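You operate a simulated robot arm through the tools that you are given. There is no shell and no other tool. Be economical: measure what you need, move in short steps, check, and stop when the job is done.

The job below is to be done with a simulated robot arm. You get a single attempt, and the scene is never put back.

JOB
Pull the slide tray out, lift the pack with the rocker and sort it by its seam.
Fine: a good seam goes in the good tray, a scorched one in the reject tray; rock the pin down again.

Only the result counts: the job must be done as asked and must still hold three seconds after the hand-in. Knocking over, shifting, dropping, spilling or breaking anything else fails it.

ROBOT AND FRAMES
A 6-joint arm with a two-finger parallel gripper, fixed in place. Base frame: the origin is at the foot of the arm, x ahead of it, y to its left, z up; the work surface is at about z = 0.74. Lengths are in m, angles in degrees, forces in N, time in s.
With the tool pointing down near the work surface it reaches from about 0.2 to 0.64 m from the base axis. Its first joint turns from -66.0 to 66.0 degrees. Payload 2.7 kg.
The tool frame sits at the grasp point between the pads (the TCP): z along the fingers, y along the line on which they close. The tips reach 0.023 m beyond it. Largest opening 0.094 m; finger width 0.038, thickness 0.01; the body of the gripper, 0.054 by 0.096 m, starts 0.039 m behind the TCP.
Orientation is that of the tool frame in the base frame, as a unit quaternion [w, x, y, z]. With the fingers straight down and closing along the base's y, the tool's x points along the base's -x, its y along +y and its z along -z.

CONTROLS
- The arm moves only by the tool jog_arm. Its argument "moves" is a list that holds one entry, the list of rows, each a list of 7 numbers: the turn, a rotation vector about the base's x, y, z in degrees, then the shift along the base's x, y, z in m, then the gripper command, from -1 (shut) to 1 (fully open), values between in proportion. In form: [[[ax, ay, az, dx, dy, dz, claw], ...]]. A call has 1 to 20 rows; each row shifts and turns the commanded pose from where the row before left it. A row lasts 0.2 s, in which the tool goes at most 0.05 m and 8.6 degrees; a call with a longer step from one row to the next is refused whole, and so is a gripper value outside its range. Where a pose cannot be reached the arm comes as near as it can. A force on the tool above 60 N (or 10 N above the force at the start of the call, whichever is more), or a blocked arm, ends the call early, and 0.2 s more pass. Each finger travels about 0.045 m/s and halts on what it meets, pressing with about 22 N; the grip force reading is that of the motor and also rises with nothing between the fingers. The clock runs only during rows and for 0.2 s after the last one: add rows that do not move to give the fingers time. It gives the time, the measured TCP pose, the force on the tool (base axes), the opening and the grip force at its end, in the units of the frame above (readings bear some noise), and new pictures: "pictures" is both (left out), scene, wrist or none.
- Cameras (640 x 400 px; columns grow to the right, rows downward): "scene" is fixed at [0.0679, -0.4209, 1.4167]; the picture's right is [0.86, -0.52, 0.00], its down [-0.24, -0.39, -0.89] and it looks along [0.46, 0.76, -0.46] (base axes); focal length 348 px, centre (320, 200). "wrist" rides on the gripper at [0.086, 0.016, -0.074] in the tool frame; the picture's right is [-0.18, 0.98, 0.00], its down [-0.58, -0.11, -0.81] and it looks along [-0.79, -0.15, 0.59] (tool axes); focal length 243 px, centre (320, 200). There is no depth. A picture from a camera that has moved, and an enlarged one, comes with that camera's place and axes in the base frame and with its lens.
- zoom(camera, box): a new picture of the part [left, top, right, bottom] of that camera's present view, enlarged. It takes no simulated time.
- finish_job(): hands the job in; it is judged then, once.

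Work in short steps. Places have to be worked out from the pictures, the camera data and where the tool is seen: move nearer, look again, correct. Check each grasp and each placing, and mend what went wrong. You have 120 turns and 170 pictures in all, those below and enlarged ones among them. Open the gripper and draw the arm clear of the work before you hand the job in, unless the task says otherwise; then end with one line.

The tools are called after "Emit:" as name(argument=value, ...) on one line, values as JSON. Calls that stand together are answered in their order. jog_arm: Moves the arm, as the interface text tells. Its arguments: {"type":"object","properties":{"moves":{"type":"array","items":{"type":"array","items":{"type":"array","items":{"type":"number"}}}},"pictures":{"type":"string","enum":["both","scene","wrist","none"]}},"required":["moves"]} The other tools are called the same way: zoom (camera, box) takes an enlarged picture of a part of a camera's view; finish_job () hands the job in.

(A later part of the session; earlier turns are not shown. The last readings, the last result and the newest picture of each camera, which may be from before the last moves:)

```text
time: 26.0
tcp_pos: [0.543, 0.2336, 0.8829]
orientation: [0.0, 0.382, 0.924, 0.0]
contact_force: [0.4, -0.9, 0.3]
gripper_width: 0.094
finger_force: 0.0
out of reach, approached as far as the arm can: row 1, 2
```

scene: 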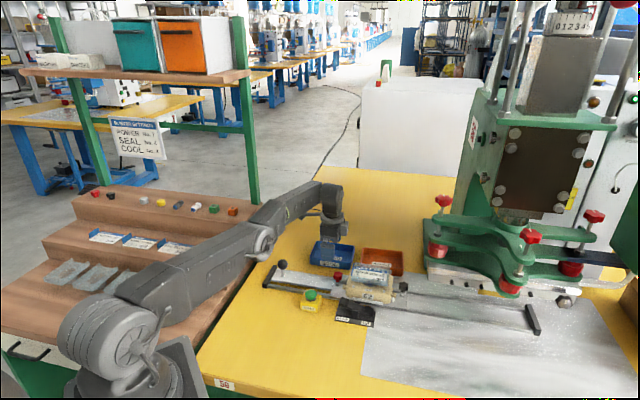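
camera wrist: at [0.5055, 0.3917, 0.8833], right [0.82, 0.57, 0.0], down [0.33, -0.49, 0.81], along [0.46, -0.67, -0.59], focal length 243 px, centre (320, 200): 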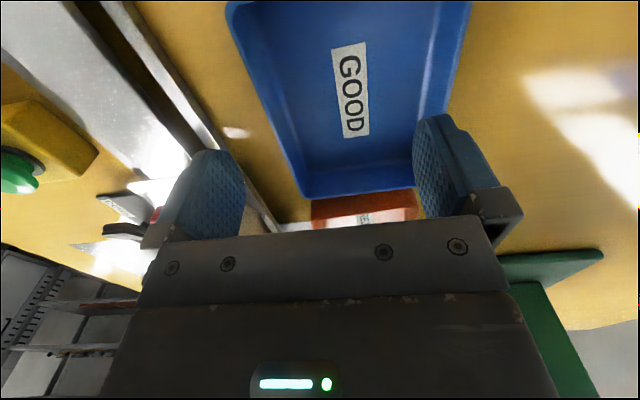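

I move over the pack centre (0.567, 0.140) at z 0.86 and check alignment.

Emit:
jog_arm(moves=[[[0, 0, 0, 0.008, -0.0312, -0.005, 1], [0, 0, 0, 0.008, -0.0312, -0.008, 1], [0, 0, 0, 0.008, -0.0312, -0.01, 1], [0, 0, 0, 0, 0, 0, 1]]])

Emit:
zoom(camera="scene", box=[330, 235, 420, 305])

```text
time: 27.0
tcp_pos: [0.5643, 0.1391, 0.8591]
orientation: [0.0, 0.381, 0.924, 0.0]
contact_force: [0.1, 0.7, 0.4]
gripper_width: 0.0942
finger_force: 0.0
camera wrist: at [0.5151, 0.213, 0.9328], right [0.82, 0.57, 0.0], down [0.33, -0.49, 0.81], along [0.46, -0.67, -0.59], focal length 243 px, centre (320, 200)
```

scene: 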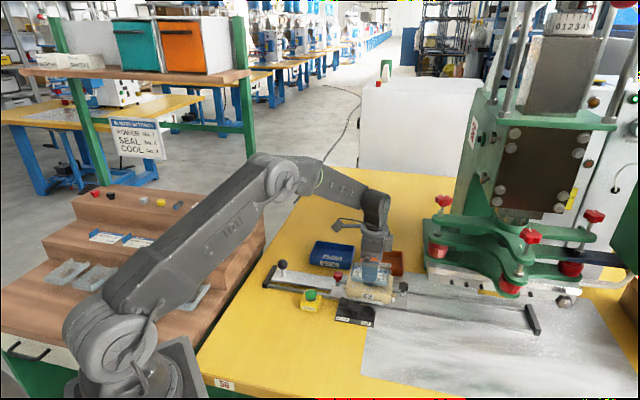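
wrist: 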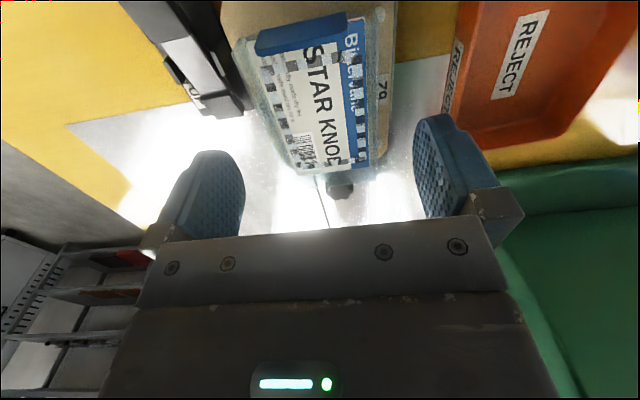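

```text
5.71 times, centred on (375, 270) of scene
camera zoom: at [0.0679, -0.421, 1.4167], right [0.86, -0.52, 0.0], down [-0.24, -0.39, -0.89], along [0.46, 0.76, -0.46], focal length 1986 px, centre (6, -200)
```

zoom: 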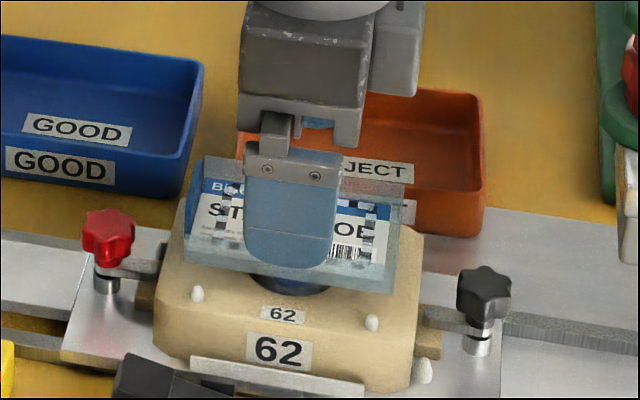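

Emit:
zoom(camera="wrist", box=[220, 0, 420, 190])

```text
2.11 times, centred on (320, 95) of wrist
camera zoom: at [0.5151, 0.213, 0.9328], right [0.82, 0.57, 0.0], down [0.33, -0.49, 0.81], along [0.46, -0.67, -0.59], focal length 511 px, centre (320, 421)
```

zoom: 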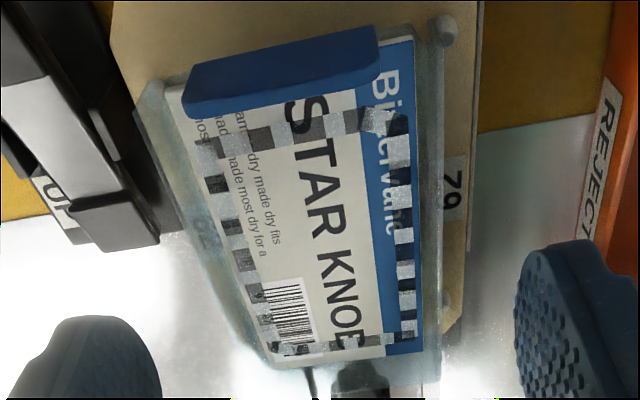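

The full seam is now visible and even, silver-grey on all four sides with no browning, so the pack goes to GOOD. I shift 3.5 mm to centre on it and descend so the tips overlap the upper walls.

Emit:
jog_arm(moves=[[[0, 0, 0, 0.0025, 0.0025, -0.01, 1], [0, 0, 0, 0, 0, -0.01, 1], [0, 0, 0, 0, 0, -0.008, 1], [0, 0, 0, 0, 0, 0, 1]]], pictures="wrist")

Emit:
zoom(camera="scene", box=[340, 245, 410, 300])

```text
time: 28.0
tcp_pos: [0.5681, 0.1434, 0.8309]
orientation: [0.0, 0.383, 0.924, 0.0]
contact_force: [0.2, 0.8, -0.2]
gripper_width: 0.0937
finger_force: 0.0
camera wrist: at [0.5184, 0.2159, 0.9053], right [0.82, 0.57, 0.0], down [0.33, -0.49, 0.81], along [0.46, -0.67, -0.59], focal length 243 px, centre (320, 200)
```

wrist: 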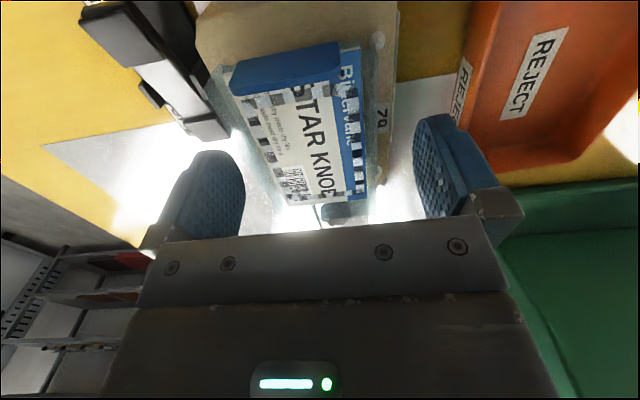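

```text
7.27 times, centred on (375, 272) of scene
camera zoom: at [0.0679, -0.4209, 1.4167], right [0.86, -0.52, 0.0], down [-0.24, -0.39, -0.89], along [0.46, 0.76, -0.46], focal length 2527 px, centre (-80, -327)
```

zoom: 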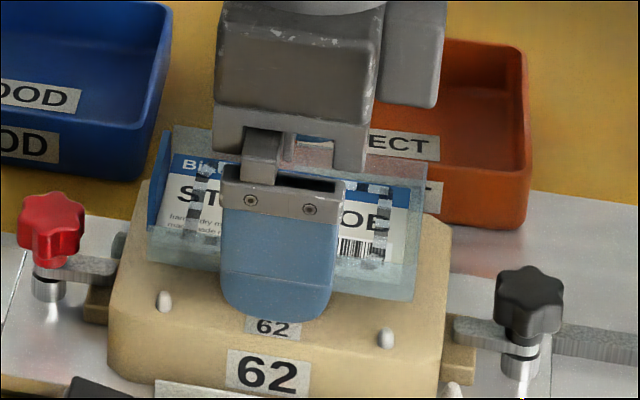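

The tips would meet the wall right around its bottom edge. I raise 3 mm and close gently.

Emit:
jog_arm(moves=[[[0, 0, 0, 0, 0, 0.003, 0.8], [0, 0, 0, 0, 0, 0, 0.6], [0, 0, 0, 0, 0, 0, 0.45], [0, 0, 0, 0, 0, 0, 0.35], [0, 0, 0, 0, 0, 0, 0.25], [0, 0, 0, 0, 0, 0, 0.2]]])

Emit:
zoom(camera="scene", box=[340, 245, 410, 300])

```text
time: 29.4
tcp_pos: [0.5691, 0.1432, 0.8343]
orientation: [0.0, 0.382, 0.924, 0.0]
contact_force: [-0.6, -0.8, -0.2]
gripper_width: 0.0606
finger_force: 21.9
camera wrist: at [0.5184, 0.2158, 0.9085], right [0.82, 0.57, 0.0], down [0.33, -0.49, 0.81], along [0.46, -0.67, -0.59], focal length 243 px, centre (320, 200)
```

scene: 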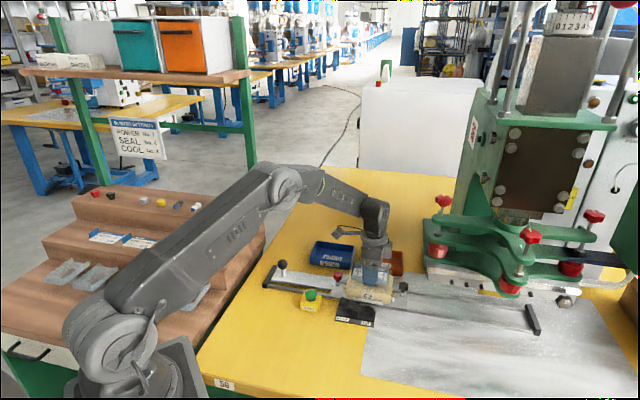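
wrist: 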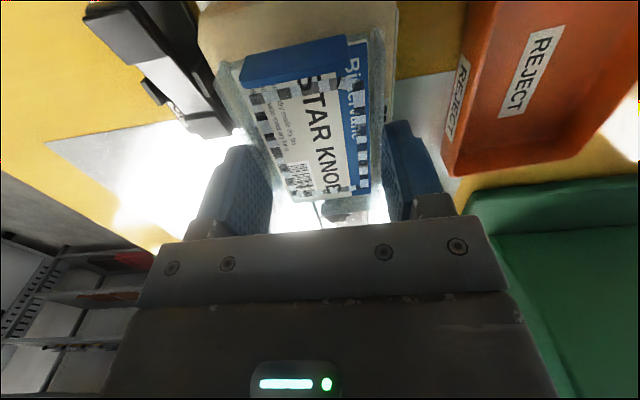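

```text
7.27 times, centred on (375, 272) of scene
camera zoom: at [0.0679, -0.4209, 1.4167], right [0.86, -0.52, 0.0], down [-0.24, -0.39, -0.89], along [0.46, 0.76, -0.46], focal length 2527 px, centre (-80, -327)
```

zoom: 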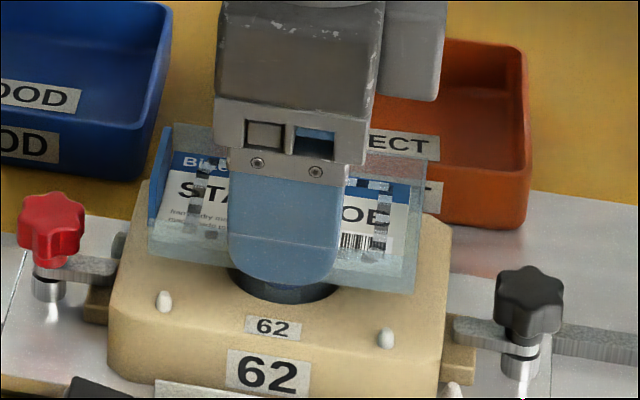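

Gripped at 0.0606 m. I firm the grip and lift.

Emit:
jog_arm(moves=[[[0, 0, 0, 0, 0, 0, -0.3], [0, 0, 0, 0, 0, 0.005, -0.3], [0, 0, 0, 0, 0, 0.01, -0.3], [0, 0, 0, 0, 0, 0.02, -0.3], [0, 0, 0, 0, 0, 0.025, -0.3], [0, 0, 0, 0, 0, 0, -0.3]]])

Emit:
zoom(camera="scene", box=[340, 235, 420, 295])

Emit:
zoom(camera="wrist", box=[200, 0, 440, 220])

```text
time: 30.8
tcp_pos: [0.5682, 0.1437, 0.8944]
orientation: [0.0, 0.382, 0.924, 0.0]
contact_force: [-0.5, -0.3, 0.1]
gripper_width: 0.0328
finger_force: 0.0
camera wrist: at [0.518, 0.2154, 0.9688], right [0.82, 0.57, 0.0], down [0.33, -0.49, 0.81], along [0.46, -0.67, -0.59], focal length 243 px, centre (320, 200)
```

scene: 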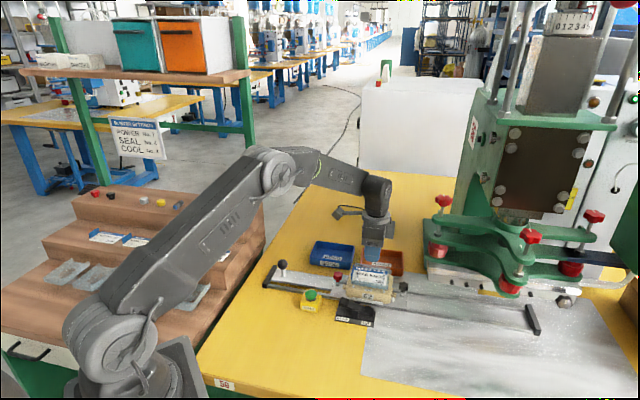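
wrist: 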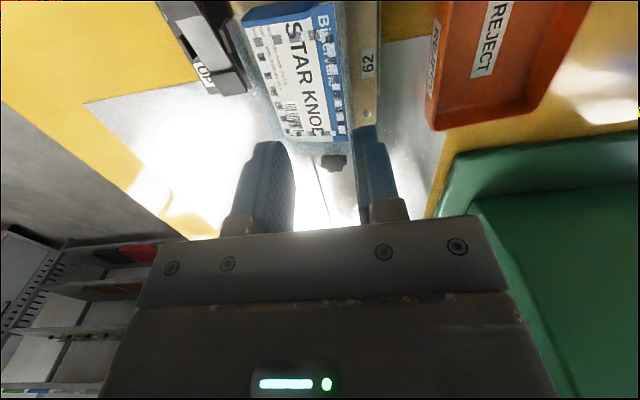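

```text
6.67 times, centred on (380, 265) of scene
camera zoom: at [0.0679, -0.4209, 1.4167], right [0.86, -0.52, 0.0], down [-0.24, -0.39, -0.89], along [0.46, 0.76, -0.46], focal length 2317 px, centre (-80, -233)
```

zoom: 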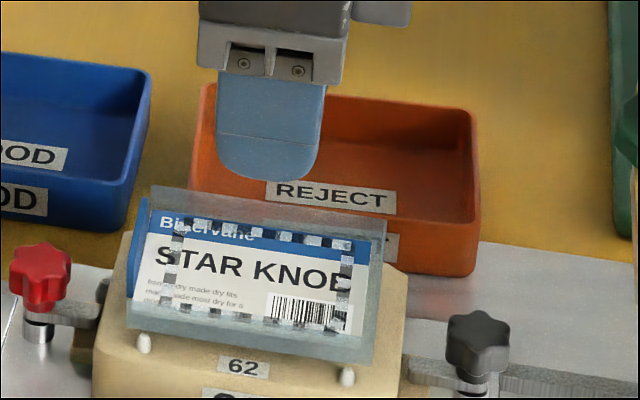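

```text
1.82 times, centred on (320, 110) of wrist
camera zoom: at [0.518, 0.2154, 0.9688], right [0.82, 0.57, 0.0], down [0.33, -0.49, 0.81], along [0.46, -0.67, -0.59], focal length 441 px, centre (320, 364)
```

zoom: 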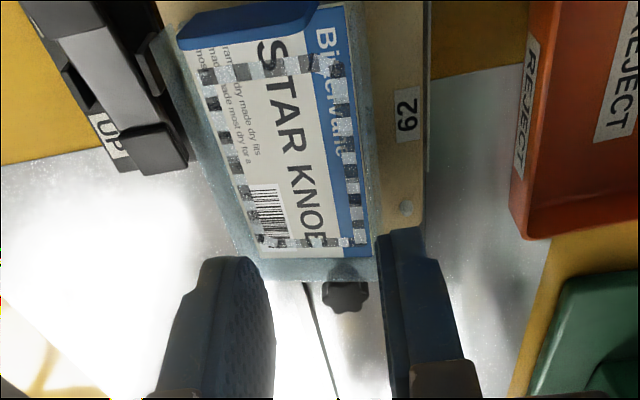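

The grip slipped: the tips were too high on the walls, and the pack stayed on the pin but now looks tilted toward the front. I open, back off and look.

Emit:
jog_arm(moves=[[[0, 0, 0, -0.01, 0.01, 0.01, 1], [0, 0, 0, -0.02, 0.02, 0.0, 1], [0, 0, 0, -0.02, 0.02, 0, 1], [0, 0, 0, 0, 0, 0, 1], [0, 0, 0, 0, 0, 0, 1]]], pictures="none")

Emit:
zoom(camera="scene", box=[340, 245, 412, 300])

Emit:
zoom(camera="wrist", box=[230, 60, 420, 230])

```text
time: 32.0
tcp_pos: [0.5187, 0.1936, 0.9044]
orientation: [-0.001, 0.383, 0.924, 0.0]
contact_force: [-0.2, 0.4, -0.1]
gripper_width: 0.0942
finger_force: 0.1
```

```text
7.27 times, centred on (376, 272) of scene
camera zoom: at [0.0679, -0.4209, 1.4167], right [0.86, -0.52, 0.0], down [-0.24, -0.39, -0.89], along [0.46, 0.76, -0.46], focal length 2527 px, centre (-87, -327)
```

zoom: 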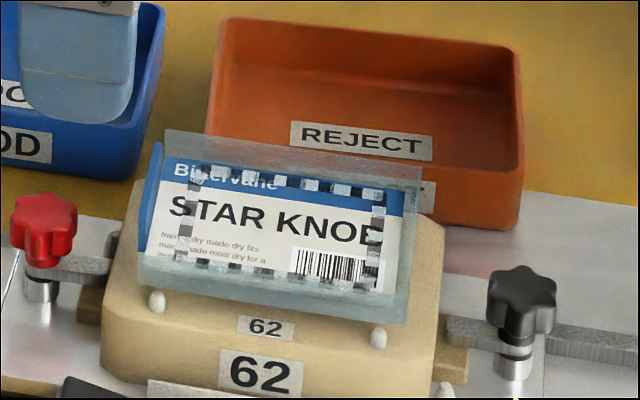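

```text
2.35 times, centred on (325, 145) of wrist
camera zoom: at [0.4687, 0.2662, 0.9786], right [0.82, 0.57, 0.0], down [0.33, -0.49, 0.81], along [0.46, -0.67, -0.59], focal length 571 px, centre (308, 329)
```

zoom: 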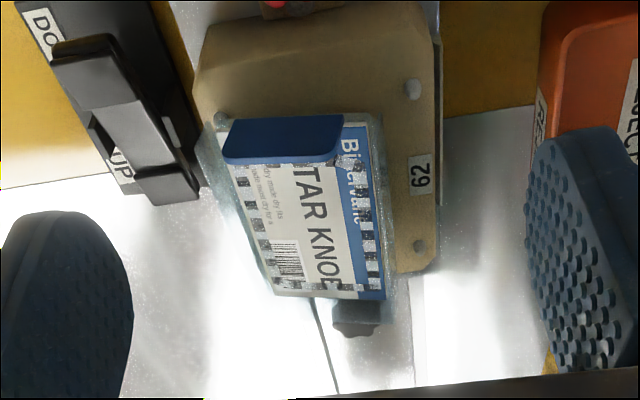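

The pack has slid slightly and tips toward the front, its near wall about 1 cm lower, but it is stable. I regrasp with tips at z≈0.793 to cover both walls; first above, then down with force monitoring.

Emit:
jog_arm(moves=[[[0, 0, 0, 0.015, -0.018, 0, 1], [0, 0, 0, 0.015, -0.018, -0.01, 1], [0, 0, 0, 0.0149, -0.0183, -0.03, 1], [0, 0, 0, 0, 0, -0.025, 1], [0, 0, 0, 0, 0, -0.015, 1], [0, 0, 0, 0, 0, -0.008, 1], [0, 0, 0, 0, 0, 0, 1]]], pictures="wrist")

Emit:
zoom(camera="scene", box=[340, 245, 412, 300])

```text
time: 33.6
tcp_pos: [0.5636, 0.1381, 0.8171]
orientation: [0.0, 0.383, 0.924, -0.001]
contact_force: [-0.4, 0.5, 0.0]
gripper_width: 0.0941
finger_force: 0.0
camera wrist: at [0.5137, 0.2114, 0.8908], right [0.82, 0.57, 0.0], down [0.33, -0.49, 0.81], along [0.46, -0.67, -0.59], focal length 243 px, centre (320, 200)
```

wrist: 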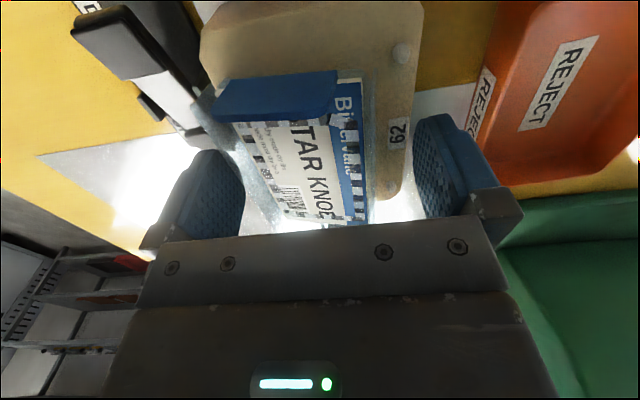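

```text
7.27 times, centred on (376, 272) of scene
camera zoom: at [0.0679, -0.4209, 1.4167], right [0.86, -0.52, 0.0], down [-0.24, -0.39, -0.89], along [0.46, 0.76, -0.46], focal length 2527 px, centre (-87, -327)
```

zoom: 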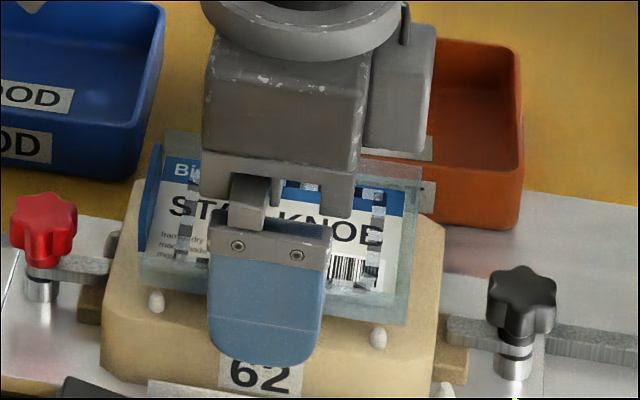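

No contact. The pack sits ~6 mm toward the near finger, so I shift (-0.004, -0.004) and close slowly.

Emit:
jog_arm(moves=[[[0, 0, 0, -0.004, -0.004, 0, 1], [0, 0, 0, 0, 0, 0, 0.7], [0, 0, 0, 0, 0, 0, 0.5], [0, 0, 0, 0, 0, 0, 0.35], [0, 0, 0, 0, 0, 0, 0.2], [0, 0, 0, 0, 0, 0, 0.1], [0, 0, 0, 0, 0, 0, 0.0], [0, 0, 0, 0, 0, 0, 0.0]]], pictures="wrist")

Emit:
zoom(camera="scene", box=[340, 245, 412, 300])

```text
time: 35.4
tcp_pos: [0.5593, 0.1355, 0.8166]
orientation: [0.001, 0.382, 0.924, 0.001]
contact_force: [0.8, 0.1, 0.3]
gripper_width: 0.062
finger_force: 22.4
camera wrist: at [0.5096, 0.2073, 0.891], right [0.82, 0.57, 0.0], down [0.33, -0.49, 0.81], along [0.46, -0.67, -0.59], focal length 243 px, centre (320, 200)
```

wrist: 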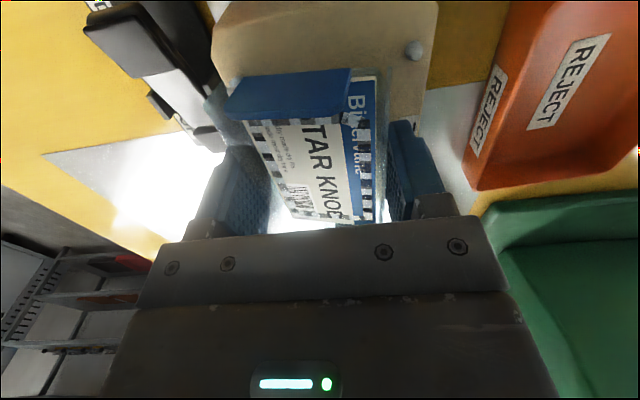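

```text
7.27 times, centred on (376, 272) of scene
camera zoom: at [0.0679, -0.4209, 1.4167], right [0.86, -0.52, 0.0], down [-0.24, -0.39, -0.89], along [0.46, 0.76, -0.46], focal length 2527 px, centre (-87, -327)
```

zoom: 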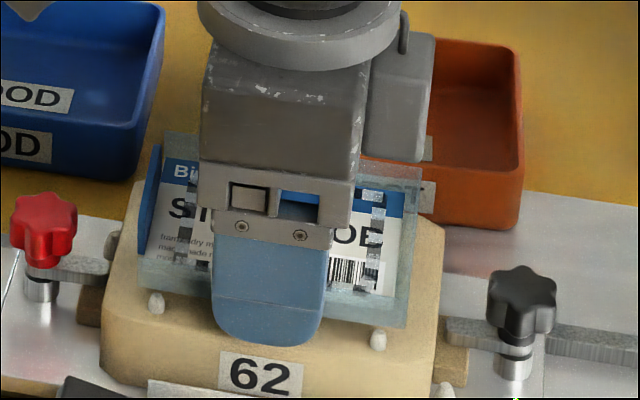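

Firm contact now (0.062 m against a 0.047 command), but the tips hang ~9 mm below the pack and it is tilted ~9° in the grip, which would mean a long drop at the tray. I reopen, tilt the tool 8° outward to match the pack and rise slightly, then regrip.

Emit:
jog_arm(moves=[[[0, 0, 0, 0, 0, 0, 0.4], [0, 0, 0, 0, 0, 0, 0.8], [0, 0, 0, 0, 0, 0, 0.8], [2.83, -2.83, 0, -0.001, -0.001, 0.004, 0.8], [2.83, -2.83, 0, -0.001, -0.001, 0.003, 0.8], [0, 0, 0, 0, 0, 0, 0.8]]], pictures="wrist")

Emit:
zoom(camera="scene", box=[340, 245, 412, 300])

```text
time: 36.8
tcp_pos: [0.5569, 0.1332, 0.8231]
orientation: [0.027, 0.382, 0.922, 0.066]
contact_force: [-0.1, -0.3, 0.1]
gripper_width: 0.0846
finger_force: 0.1
camera wrist: at [0.5, 0.1978, 0.9], right [0.82, 0.56, 0.14], down [0.25, -0.57, 0.78], along [0.52, -0.61, -0.61], focal length 243 px, centre (320, 200)
```

wrist: 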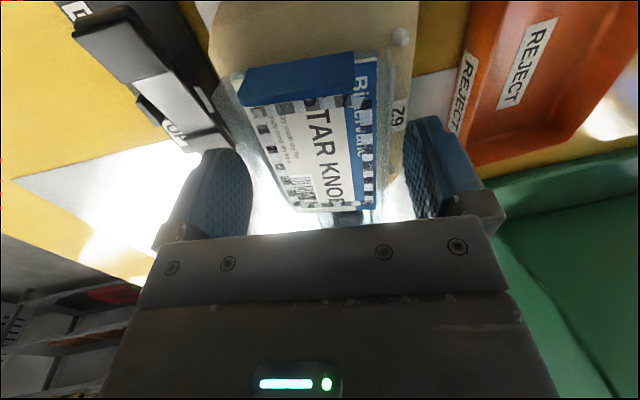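

```text
7.27 times, centred on (376, 272) of scene
camera zoom: at [0.0679, -0.4209, 1.4167], right [0.86, -0.52, 0.0], down [-0.24, -0.39, -0.89], along [0.46, 0.76, -0.46], focal length 2527 px, centre (-87, -327)
```

zoom: 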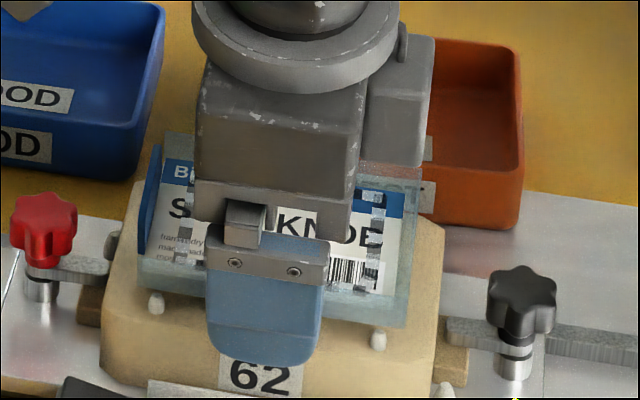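

Tilt matches. I close again.

Emit:
jog_arm(moves=[[[0, 0, 0, 0, 0, 0.001, 0.6], [0, 0, 0, 0, 0, 0, 0.4], [0, 0, 0, 0, 0, 0, 0.2], [0, 0, 0, 0, 0, 0, 0.0], [0, 0, 0, 0, 0, 0, -0.2], [0, 0, 0, 0, 0, 0, -0.4], [0, 0, 0, 0, 0, 0, -0.5]]], pictures="wrist")

Emit:
zoom(camera="scene", box=[340, 245, 412, 300])

```text
time: 38.4
tcp_pos: [0.5577, 0.133, 0.8257]
orientation: [0.029, 0.382, 0.921, 0.065]
contact_force: [4.7, 5.6, 4.1]
gripper_width: 0.0619
finger_force: 21.5
camera wrist: at [0.5003, 0.198, 0.9011], right [0.82, 0.56, 0.14], down [0.25, -0.57, 0.78], along [0.52, -0.61, -0.61], focal length 243 px, centre (320, 200)
```

wrist: 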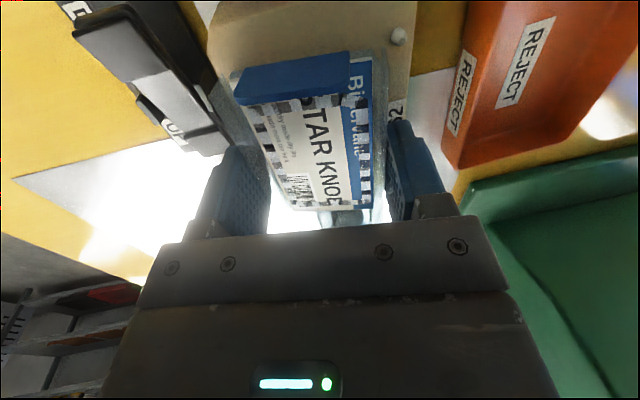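

```text
7.27 times, centred on (376, 272) of scene
camera zoom: at [0.068, -0.4208, 1.4168], right [0.86, -0.52, 0.0], down [-0.24, -0.39, -0.89], along [0.46, 0.76, -0.46], focal length 2527 px, centre (-87, -327)
```

zoom: 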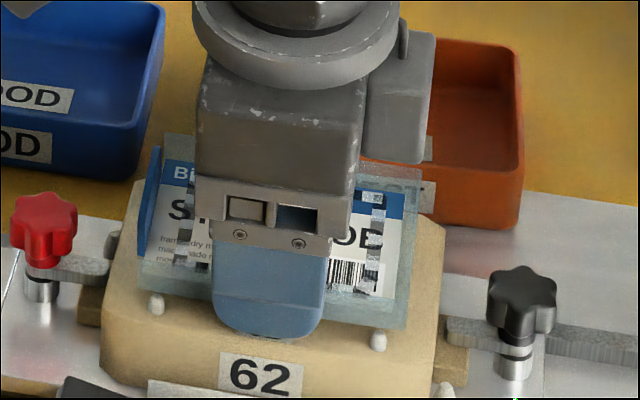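

Gripped squarely at 0.062 m. I lift a little and check.

Emit:
jog_arm(moves=[[[0, 0, 0, 0, 0, 0.004, -0.5], [0, 0, 0, 0, 0, 0.008, -0.5], [0, 0, 0, 0, 0, 0.015, -0.5], [0, 0, 0, 0, 0, 0.02, -0.5], [0, 0, 0, 0, 0, 0, -0.5]]], pictures="wrist")

Emit:
zoom(camera="scene", box=[330, 225, 420, 295])

```text
time: 39.6
tcp_pos: [0.5576, 0.1317, 0.8717]
orientation: [0.027, 0.382, 0.922, 0.064]
contact_force: [-0.8, 1.2, 0.5]
gripper_width: 0.0617
finger_force: 21.9
camera wrist: at [0.5003, 0.1979, 0.9476], right [0.82, 0.56, 0.14], down [0.26, -0.57, 0.78], along [0.51, -0.61, -0.61], focal length 243 px, centre (320, 200)
```

wrist: 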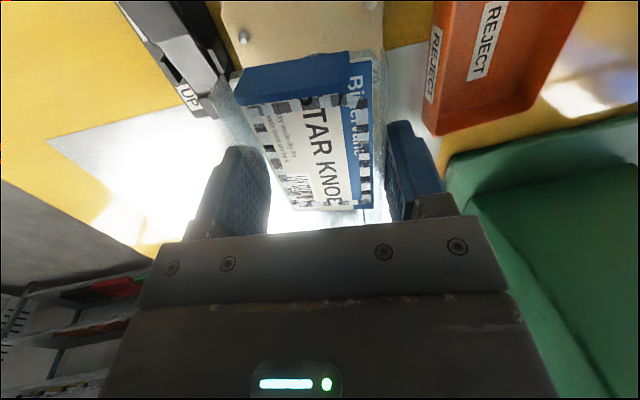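

```text
5.71 times, centred on (375, 260) of scene
camera zoom: at [0.0679, -0.4209, 1.4167], right [0.86, -0.52, 0.0], down [-0.24, -0.39, -0.89], along [0.46, 0.76, -0.46], focal length 1986 px, centre (6, -143)
```

zoom: 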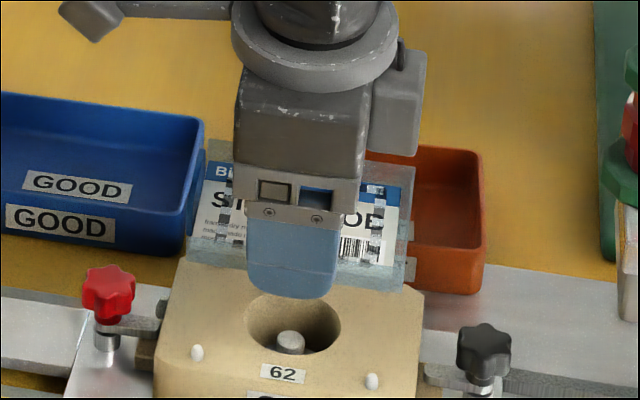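

The pack is held and clear of the nest. The GOOD tray centre refines to (0.572, 0.331), rim z≈0.766. I carry the pack above it, keeping the 8° tilt.

Emit:
jog_arm(moves=[[[0, 0, 0, 0, 0.01, 0.018, -0.5], [0, 0, 0, 0.0013, 0.038, 0, -0.5], [0, 0, 0, 0.0013, 0.038, 0, -0.5], [0, 0, 0, 0.0013, 0.038, 0, -0.5], [0, 0, 0, 0.0013, 0.038, 0, -0.5], [0, 0, 0, 0.0015, 0.037, -0.02, -0.5], [0, 0, 0, 0, 0, 0, -0.5]]])

Emit:
zoom(camera="scene", box=[290, 210, 390, 290])

```text
time: 41.2
tcp_pos: [0.5642, 0.3326, 0.8702]
orientation: [0.027, 0.381, 0.922, 0.064]
contact_force: [-1.0, 0.5, -0.5]
gripper_width: 0.0615
finger_force: 21.6
camera wrist: at [0.5065, 0.3983, 0.9457], right [0.82, 0.56, 0.14], down [0.26, -0.57, 0.78], along [0.52, -0.61, -0.61], focal length 243 px, centre (320, 200)
```

scene: 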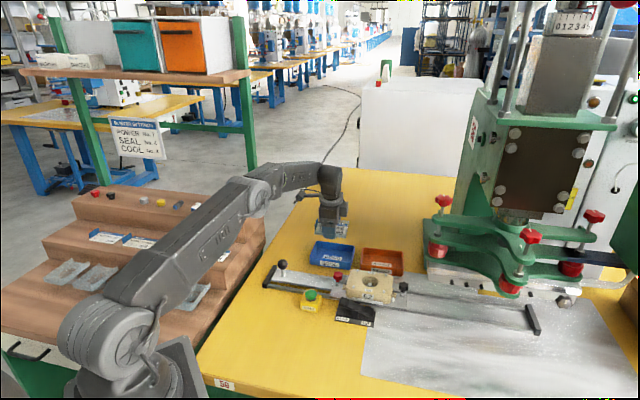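
wrist: 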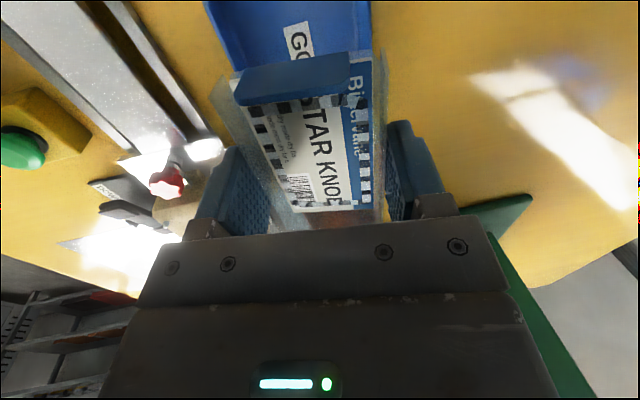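

```text
5.00 times, centred on (340, 250) of scene
camera zoom: at [0.068, -0.4209, 1.4167], right [0.86, -0.52, 0.0], down [-0.24, -0.39, -0.89], along [0.46, 0.76, -0.46], focal length 1737 px, centre (220, -50)
```

zoom: 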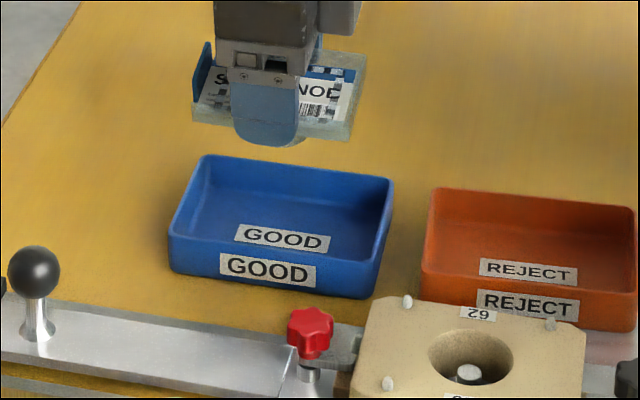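

The pose is reachable with the tilt. The pack lines up over the tray centre; I lower until the fingertips are just above the rim.

Emit:
jog_arm(moves=[[[0, 0, 0, 0.0005, 0, -0.02, -0.5], [0, 0, 0, 0.0005, 0, -0.02, -0.5], [0, 0, 0, 0, 0, -0.015, -0.5], [0, 0, 0, 0, 0, -0.009, -0.5], [0, 0, 0, 0, 0, -0.006, -0.5], [0, 0, 0, 0, 0, 0, -0.5]]])

Emit:
zoom(camera="scene", box=[300, 215, 380, 280])

Emit:
zoom(camera="wrist", box=[180, 0, 460, 230])

```text
time: 42.6
tcp_pos: [0.5661, 0.3322, 0.7992]
orientation: [0.027, 0.381, 0.922, 0.065]
contact_force: [1.5, 0.9, -1.2]
gripper_width: 0.0616
finger_force: 22.4
camera wrist: at [0.5074, 0.3967, 0.8749], right [0.82, 0.56, 0.14], down [0.25, -0.57, 0.78], along [0.52, -0.61, -0.61], focal length 243 px, centre (320, 200)
```

scene: 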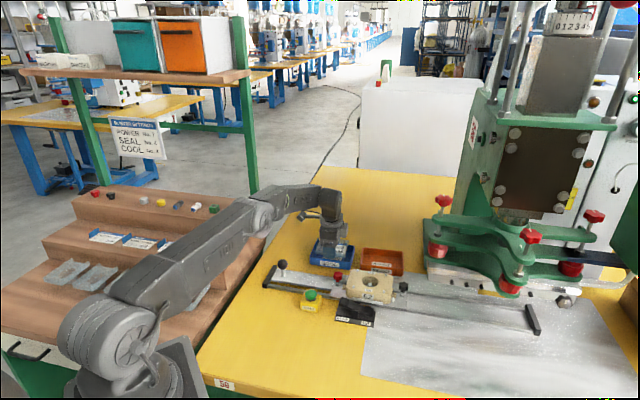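
wrist: 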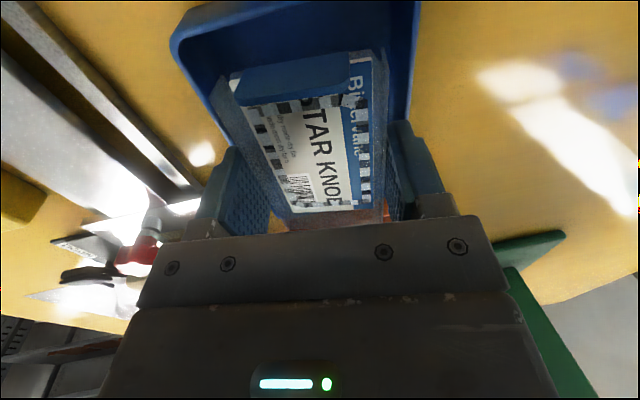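

```text
6.15 times, centred on (340, 248) of scene
camera zoom: at [0.0679, -0.4209, 1.4167], right [0.86, -0.52, 0.0], down [-0.24, -0.39, -0.89], along [0.46, 0.76, -0.46], focal length 2138 px, centre (197, -92)
```

zoom: 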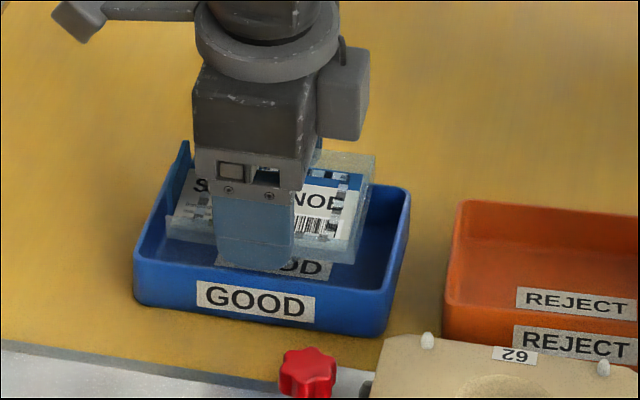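

```text
1.74 times, centred on (320, 115) of wrist
camera zoom: at [0.5074, 0.3967, 0.8749], right [0.82, 0.56, 0.14], down [0.25, -0.57, 0.78], along [0.52, -0.61, -0.61], focal length 422 px, centre (320, 348)
```

zoom: 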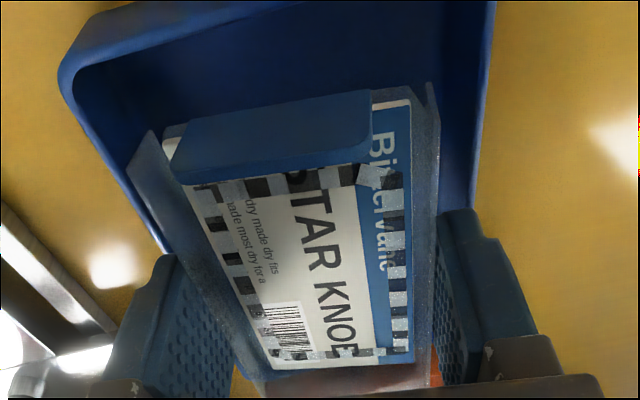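

Alignment is close; both cameras suggest shifting about 4 mm toward the press end and 1 mm outward. I do that, lower 3 mm more and check forces.

Emit:
jog_arm(moves=[[[0, 0, 0, 0.002, -0.001, 0, -0.5], [0, 0, 0, 0.002, -0.001, -0.003, -0.5], [0, 0, 0, 0, 0, 0, -0.5]]], pictures="none")

Emit:
zoom(camera="scene", box=[310, 225, 370, 275])

```text
time: 43.4
tcp_pos: [0.5689, 0.3289, 0.7959]
orientation: [0.026, 0.381, 0.922, 0.064]
contact_force: [0.2, 1.0, -0.6]
gripper_width: 0.0615
finger_force: 21.7
```

```text
8.00 times, centred on (340, 250) of scene
camera zoom: at [0.0679, -0.4209, 1.4167], right [0.86, -0.52, 0.0], down [-0.24, -0.39, -0.89], along [0.46, 0.76, -0.46], focal length 2780 px, centre (160, -200)
```

zoom: 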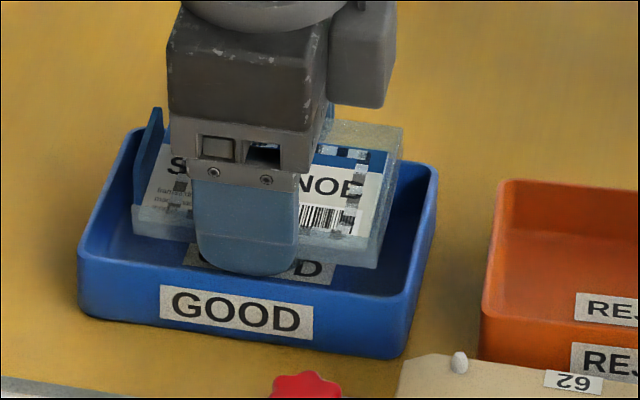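

Nearly touching the rim. Opening slides the near finger slightly down along the tilt, so I rise 2 mm and open only part-way to release.

Emit:
jog_arm(moves=[[[0, 0, 0, 0, 0, 0.002, -0.5], [0, 0, 0, 0, 0, 0, 0.55], [0, 0, 0, 0, 0, 0, 0.6], [0, 0, 0, 0, 0, 0, 0.6], [0, 0, 0, 0, 0, 0, 0.6]]])

Emit:
zoom(camera="scene", box=[310, 225, 370, 275])

```text
time: 44.6
tcp_pos: [0.5693, 0.3279, 0.7988]
orientation: [0.027, 0.382, 0.921, 0.064]
contact_force: [-1.1, 0.5, 0.8]
gripper_width: 0.075
finger_force: 0.1
camera wrist: at [0.5115, 0.3947, 0.8743], right [0.82, 0.56, 0.14], down [0.26, -0.57, 0.78], along [0.52, -0.61, -0.61], focal length 243 px, centre (320, 200)
```

scene: 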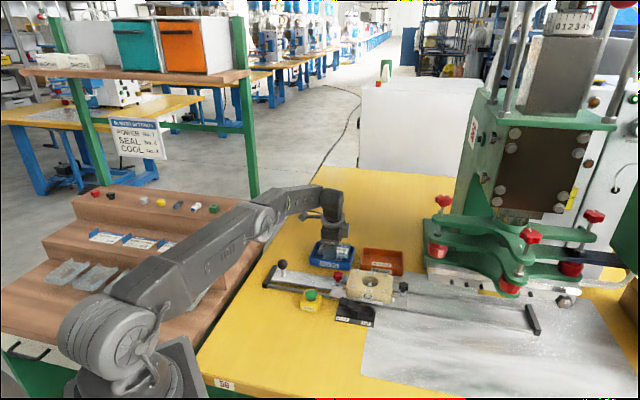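
wrist: 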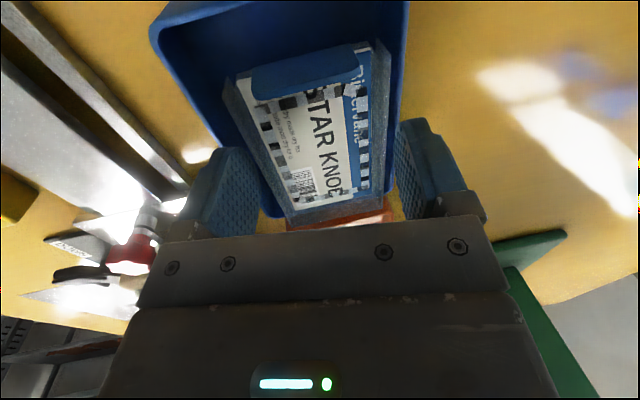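

```text
8.00 times, centred on (340, 250) of scene
camera zoom: at [0.0679, -0.4209, 1.4167], right [0.86, -0.52, 0.0], down [-0.24, -0.39, -0.89], along [0.46, 0.76, -0.46], focal length 2780 px, centre (160, -200)
```

zoom: 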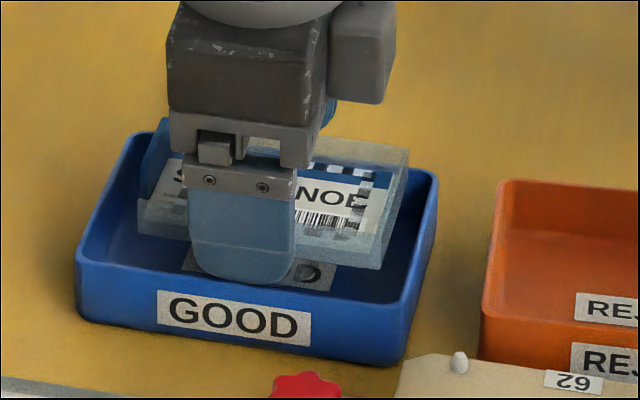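

The pack released but the tray may have been nudged a hair. I raise straight along the tool axis and look.

Emit:
jog_arm(moves=[[[0, 0, 0, -0.001, -0.001, 0.012, 0.6], [0, 0, 0, -0.002, -0.002, 0.025, 0.6], [0, 0, 0, -0.01, -0.01, 0.04, 0.6], [0, 0, 0, -0.02, 0.0, 0.04, 0.6], [0, 0, 0, -0.02, 0.02, 0.02, 0.6], [0, 0, 0, 0, 0, 0, 0.6]]])

Emit:
zoom(camera="scene", box=[300, 225, 380, 280])

Emit:
zoom(camera="wrist", box=[210, 20, 450, 220])

```text
time: 46.0
tcp_pos: [0.5148, 0.3363, 0.9348]
orientation: [0.027, 0.382, 0.922, 0.065]
contact_force: [0.2, 0.6, -0.5]
gripper_width: 0.0752
finger_force: 0.0
camera wrist: at [0.4586, 0.4022, 1.0106], right [0.82, 0.56, 0.14], down [0.26, -0.57, 0.78], along [0.51, -0.61, -0.61], focal length 243 px, centre (320, 200)
```

scene: 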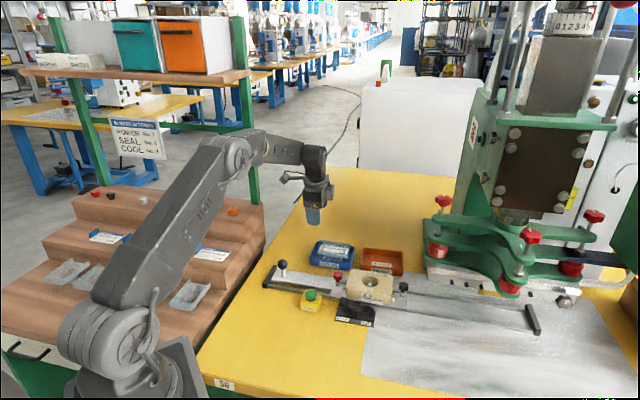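
wrist: 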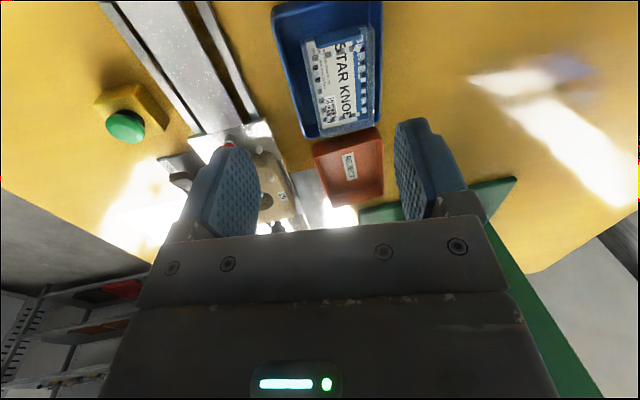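

```text
7.27 times, centred on (340, 252) of scene
camera zoom: at [0.0679, -0.4209, 1.4167], right [0.86, -0.52, 0.0], down [-0.24, -0.39, -0.89], along [0.46, 0.76, -0.46], focal length 2527 px, centre (174, -182)
```

zoom: 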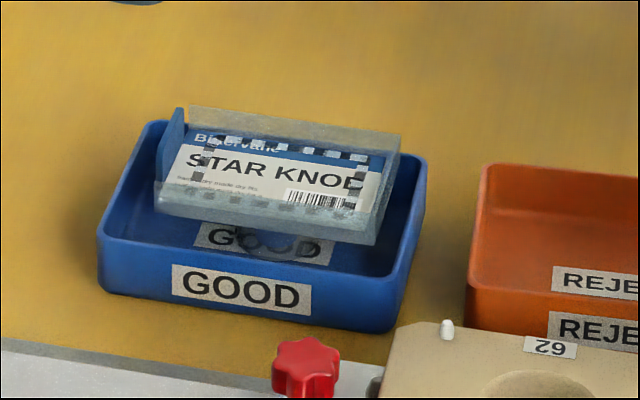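

```text
2.00 times, centred on (330, 120) of wrist
camera zoom: at [0.4586, 0.4022, 1.0106], right [0.82, 0.56, 0.14], down [0.26, -0.57, 0.78], along [0.51, -0.61, -0.61], focal length 485 px, centre (300, 360)
```

zoom: 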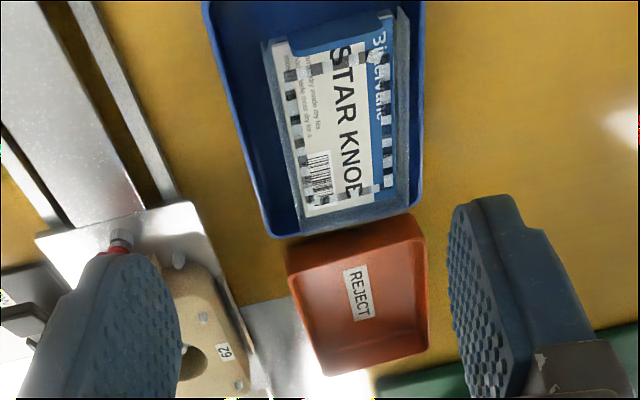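

The pack rests in the GOOD tray on its domed underside, inside the rim. Next the rocker: I straighten the tool, turn it back 90°, close the fingers and go above the raised DOWN end at about (0.463, 0.110).

Emit:
jog_arm(moves=[[[-2.83, 2.83, 0, 0, 0, 0, 0], [-2.83, 2.83, 0, 0, 0, 0, -1], [0, 0, 8.2, -0.0047, -0.0205, -0.003, -1], [0, 0, 8.2, -0.0047, -0.0205, -0.003, -1], [0, 0, 8.2, -0.0047, -0.0205, -0.003, -1], [0, 0, 8.2, -0.0047, -0.0205, -0.003, -1], [0, 0, 8.2, -0.0047, -0.0205, -0.003, -1], [0, 0, 8.2, -0.0047, -0.0205, -0.003, -1], [0, 0, 8.2, -0.0047, -0.0205, -0.003, -1], [0, 0, 8.2, -0.0047, -0.0205, -0.003, -1], [0, 0, 8.2, -0.0047, -0.0205, -0.003, -1], [0, 0, 8.2, -0.0047, -0.0205, -0.003, -1], [0, 0, 8.0, -0.0047, -0.0205, -0.003, -1], [0, 0, 0, 0, 0, 0, -1]]])

Emit:
zoom(camera="scene", box=[300, 225, 420, 330])

```text
time: 49.0
tcp_pos: [0.4637, 0.1114, 0.9027]
orientation: [0.0, -0.383, 0.924, 0.0]
contact_force: [0.3, -0.2, 0.2]
gripper_width: 0.0
finger_force: 22.2
camera wrist: at [0.3913, 0.0612, 0.9766], right [-0.57, 0.82, 0.0], down [0.49, 0.33, 0.81], along [0.66, 0.46, -0.59], focal length 243 px, centre (320, 200)
```

scene: 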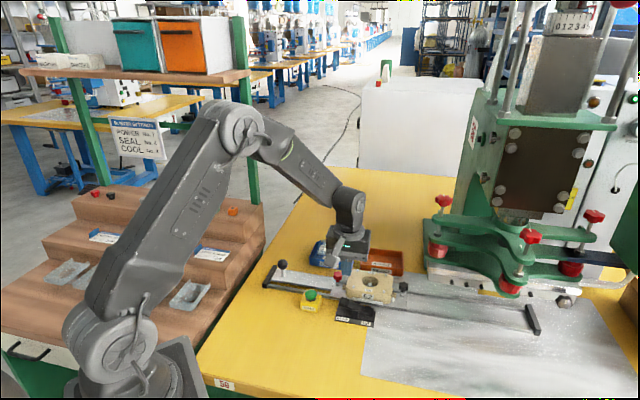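
wrist: 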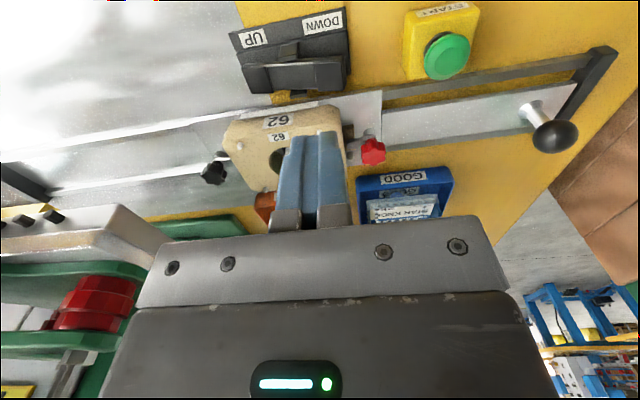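

```text
3.81 times, centred on (360, 278) of scene
camera zoom: at [0.0679, -0.4209, 1.4167], right [0.86, -0.52, 0.0], down [-0.24, -0.39, -0.89], along [0.46, 0.76, -0.46], focal length 1324 px, centre (168, -95)
```

zoom: 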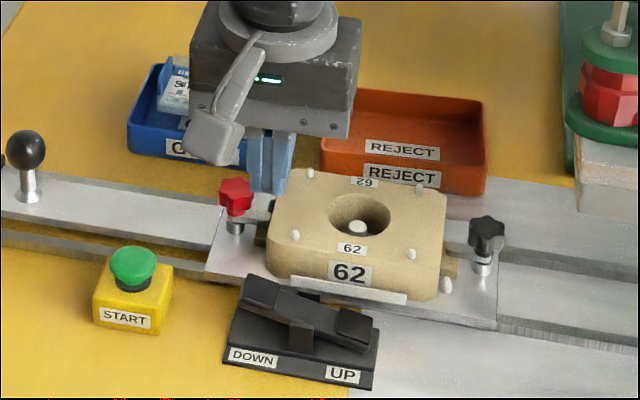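

The fingertips are lined up over the DOWN end. I descend and press in small steps.

Emit:
jog_arm(moves=[[[0, 0, 0, 0, 0.002, -0.04, -1], [0, 0, 0, 0, 0, -0.035, -1], [0, 0, 0, 0, 0, -0.01, -1], [0, 0, 0, 0, 0, -0.008, -1], [0, 0, 0, 0, 0, -0.007, -1], [0, 0, 0, 0, 0, -0.006, -1], [0, 0, 0, 0, 0, -0.005, -1]]], pictures="none")

Emit:
zoom(camera="scene", box=[300, 225, 420, 330])

```text
time: 50.6
tcp_pos: [0.4641, 0.1127, 0.7911]
orientation: [-0.001, -0.382, 0.924, 0.0]
contact_force: [-0.5, 0.7, -0.4]
gripper_width: 0.0
finger_force: 22.4
```

```text
3.81 times, centred on (360, 278) of scene
camera zoom: at [0.0679, -0.4209, 1.4167], right [0.86, -0.52, 0.0], down [-0.24, -0.39, -0.89], along [0.46, 0.76, -0.46], focal length 1324 px, centre (168, -95)
```

zoom: 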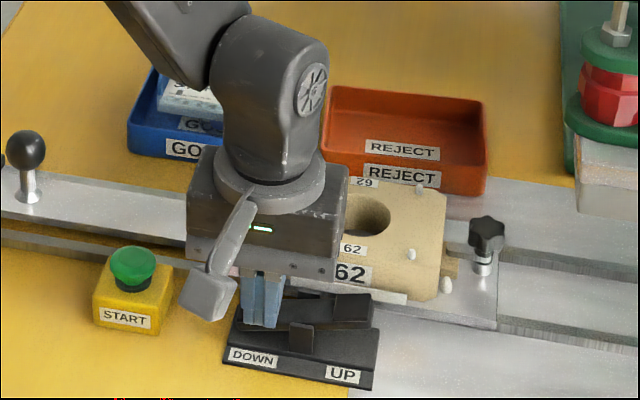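

The rocker tipped to DOWN and the pin is gone from the hole. I rise, draw clear and verify everything.

Emit:
jog_arm(moves=[[[0, 0, 0, 0, 0, 0.03, -1], [0, 0, 0, -0.01, -0.01, 0.045, -1], [0, 0, 0, -0.02, -0.015, 0.04, 0], [0, 0, 0, -0.03, -0.02, 0.03, 1], [0, 0, 0, -0.03, -0.02, 0.03, 1], [0, 0, 0, -0.03, -0.02, 0.03, 1], [0, 0, 0, 0, 0, 0, 1]]])

Emit:
zoom(camera="scene", box=[300, 225, 420, 330])

Emit:
zoom(camera="scene", box=[305, 230, 365, 275])

```text
time: 52.2
tcp_pos: [0.3437, 0.0273, 0.9958]
orientation: [0.0, -0.383, 0.924, 0.0]
contact_force: [-0.2, 0.4, -0.2]
gripper_width: 0.0941
finger_force: 0.0
camera wrist: at [0.2707, -0.0219, 1.0708], right [-0.57, 0.82, 0.0], down [0.49, 0.33, 0.81], along [0.67, 0.46, -0.59], focal length 243 px, centre (320, 200)
```

scene: 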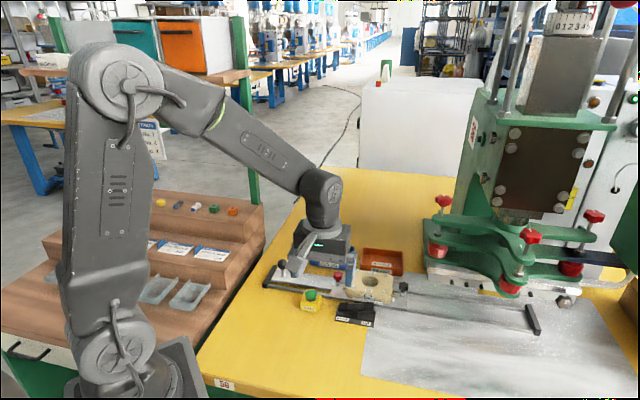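
wrist: 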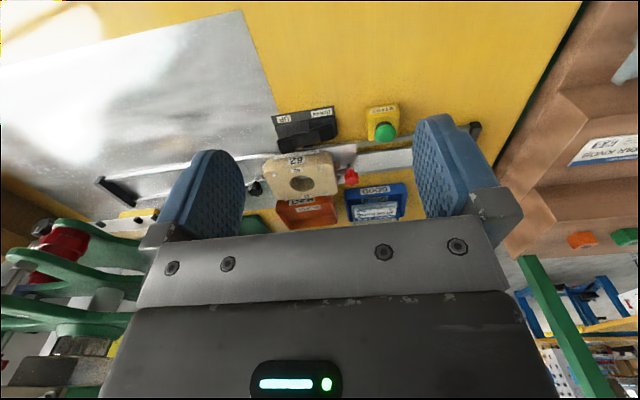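

```text
3.81 times, centred on (360, 278) of scene
camera zoom: at [0.0679, -0.4209, 1.4167], right [0.86, -0.52, 0.0], down [-0.24, -0.39, -0.89], along [0.46, 0.76, -0.46], focal length 1324 px, centre (168, -95)
```

zoom: 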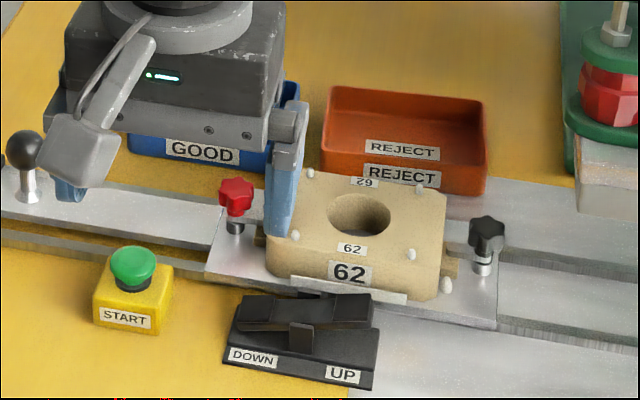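

```text
8.89 times, centred on (335, 252) of scene
camera zoom: at [0.0679, -0.4209, 1.4167], right [0.86, -0.52, 0.0], down [-0.24, -0.39, -0.89], along [0.46, 0.76, -0.46], focal length 3089 px, centre (187, -267)
```

zoom: 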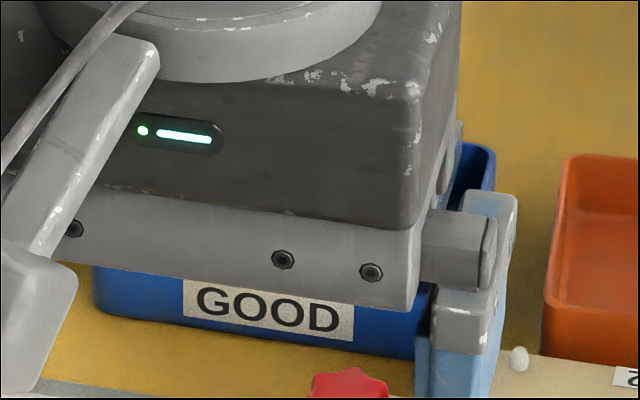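

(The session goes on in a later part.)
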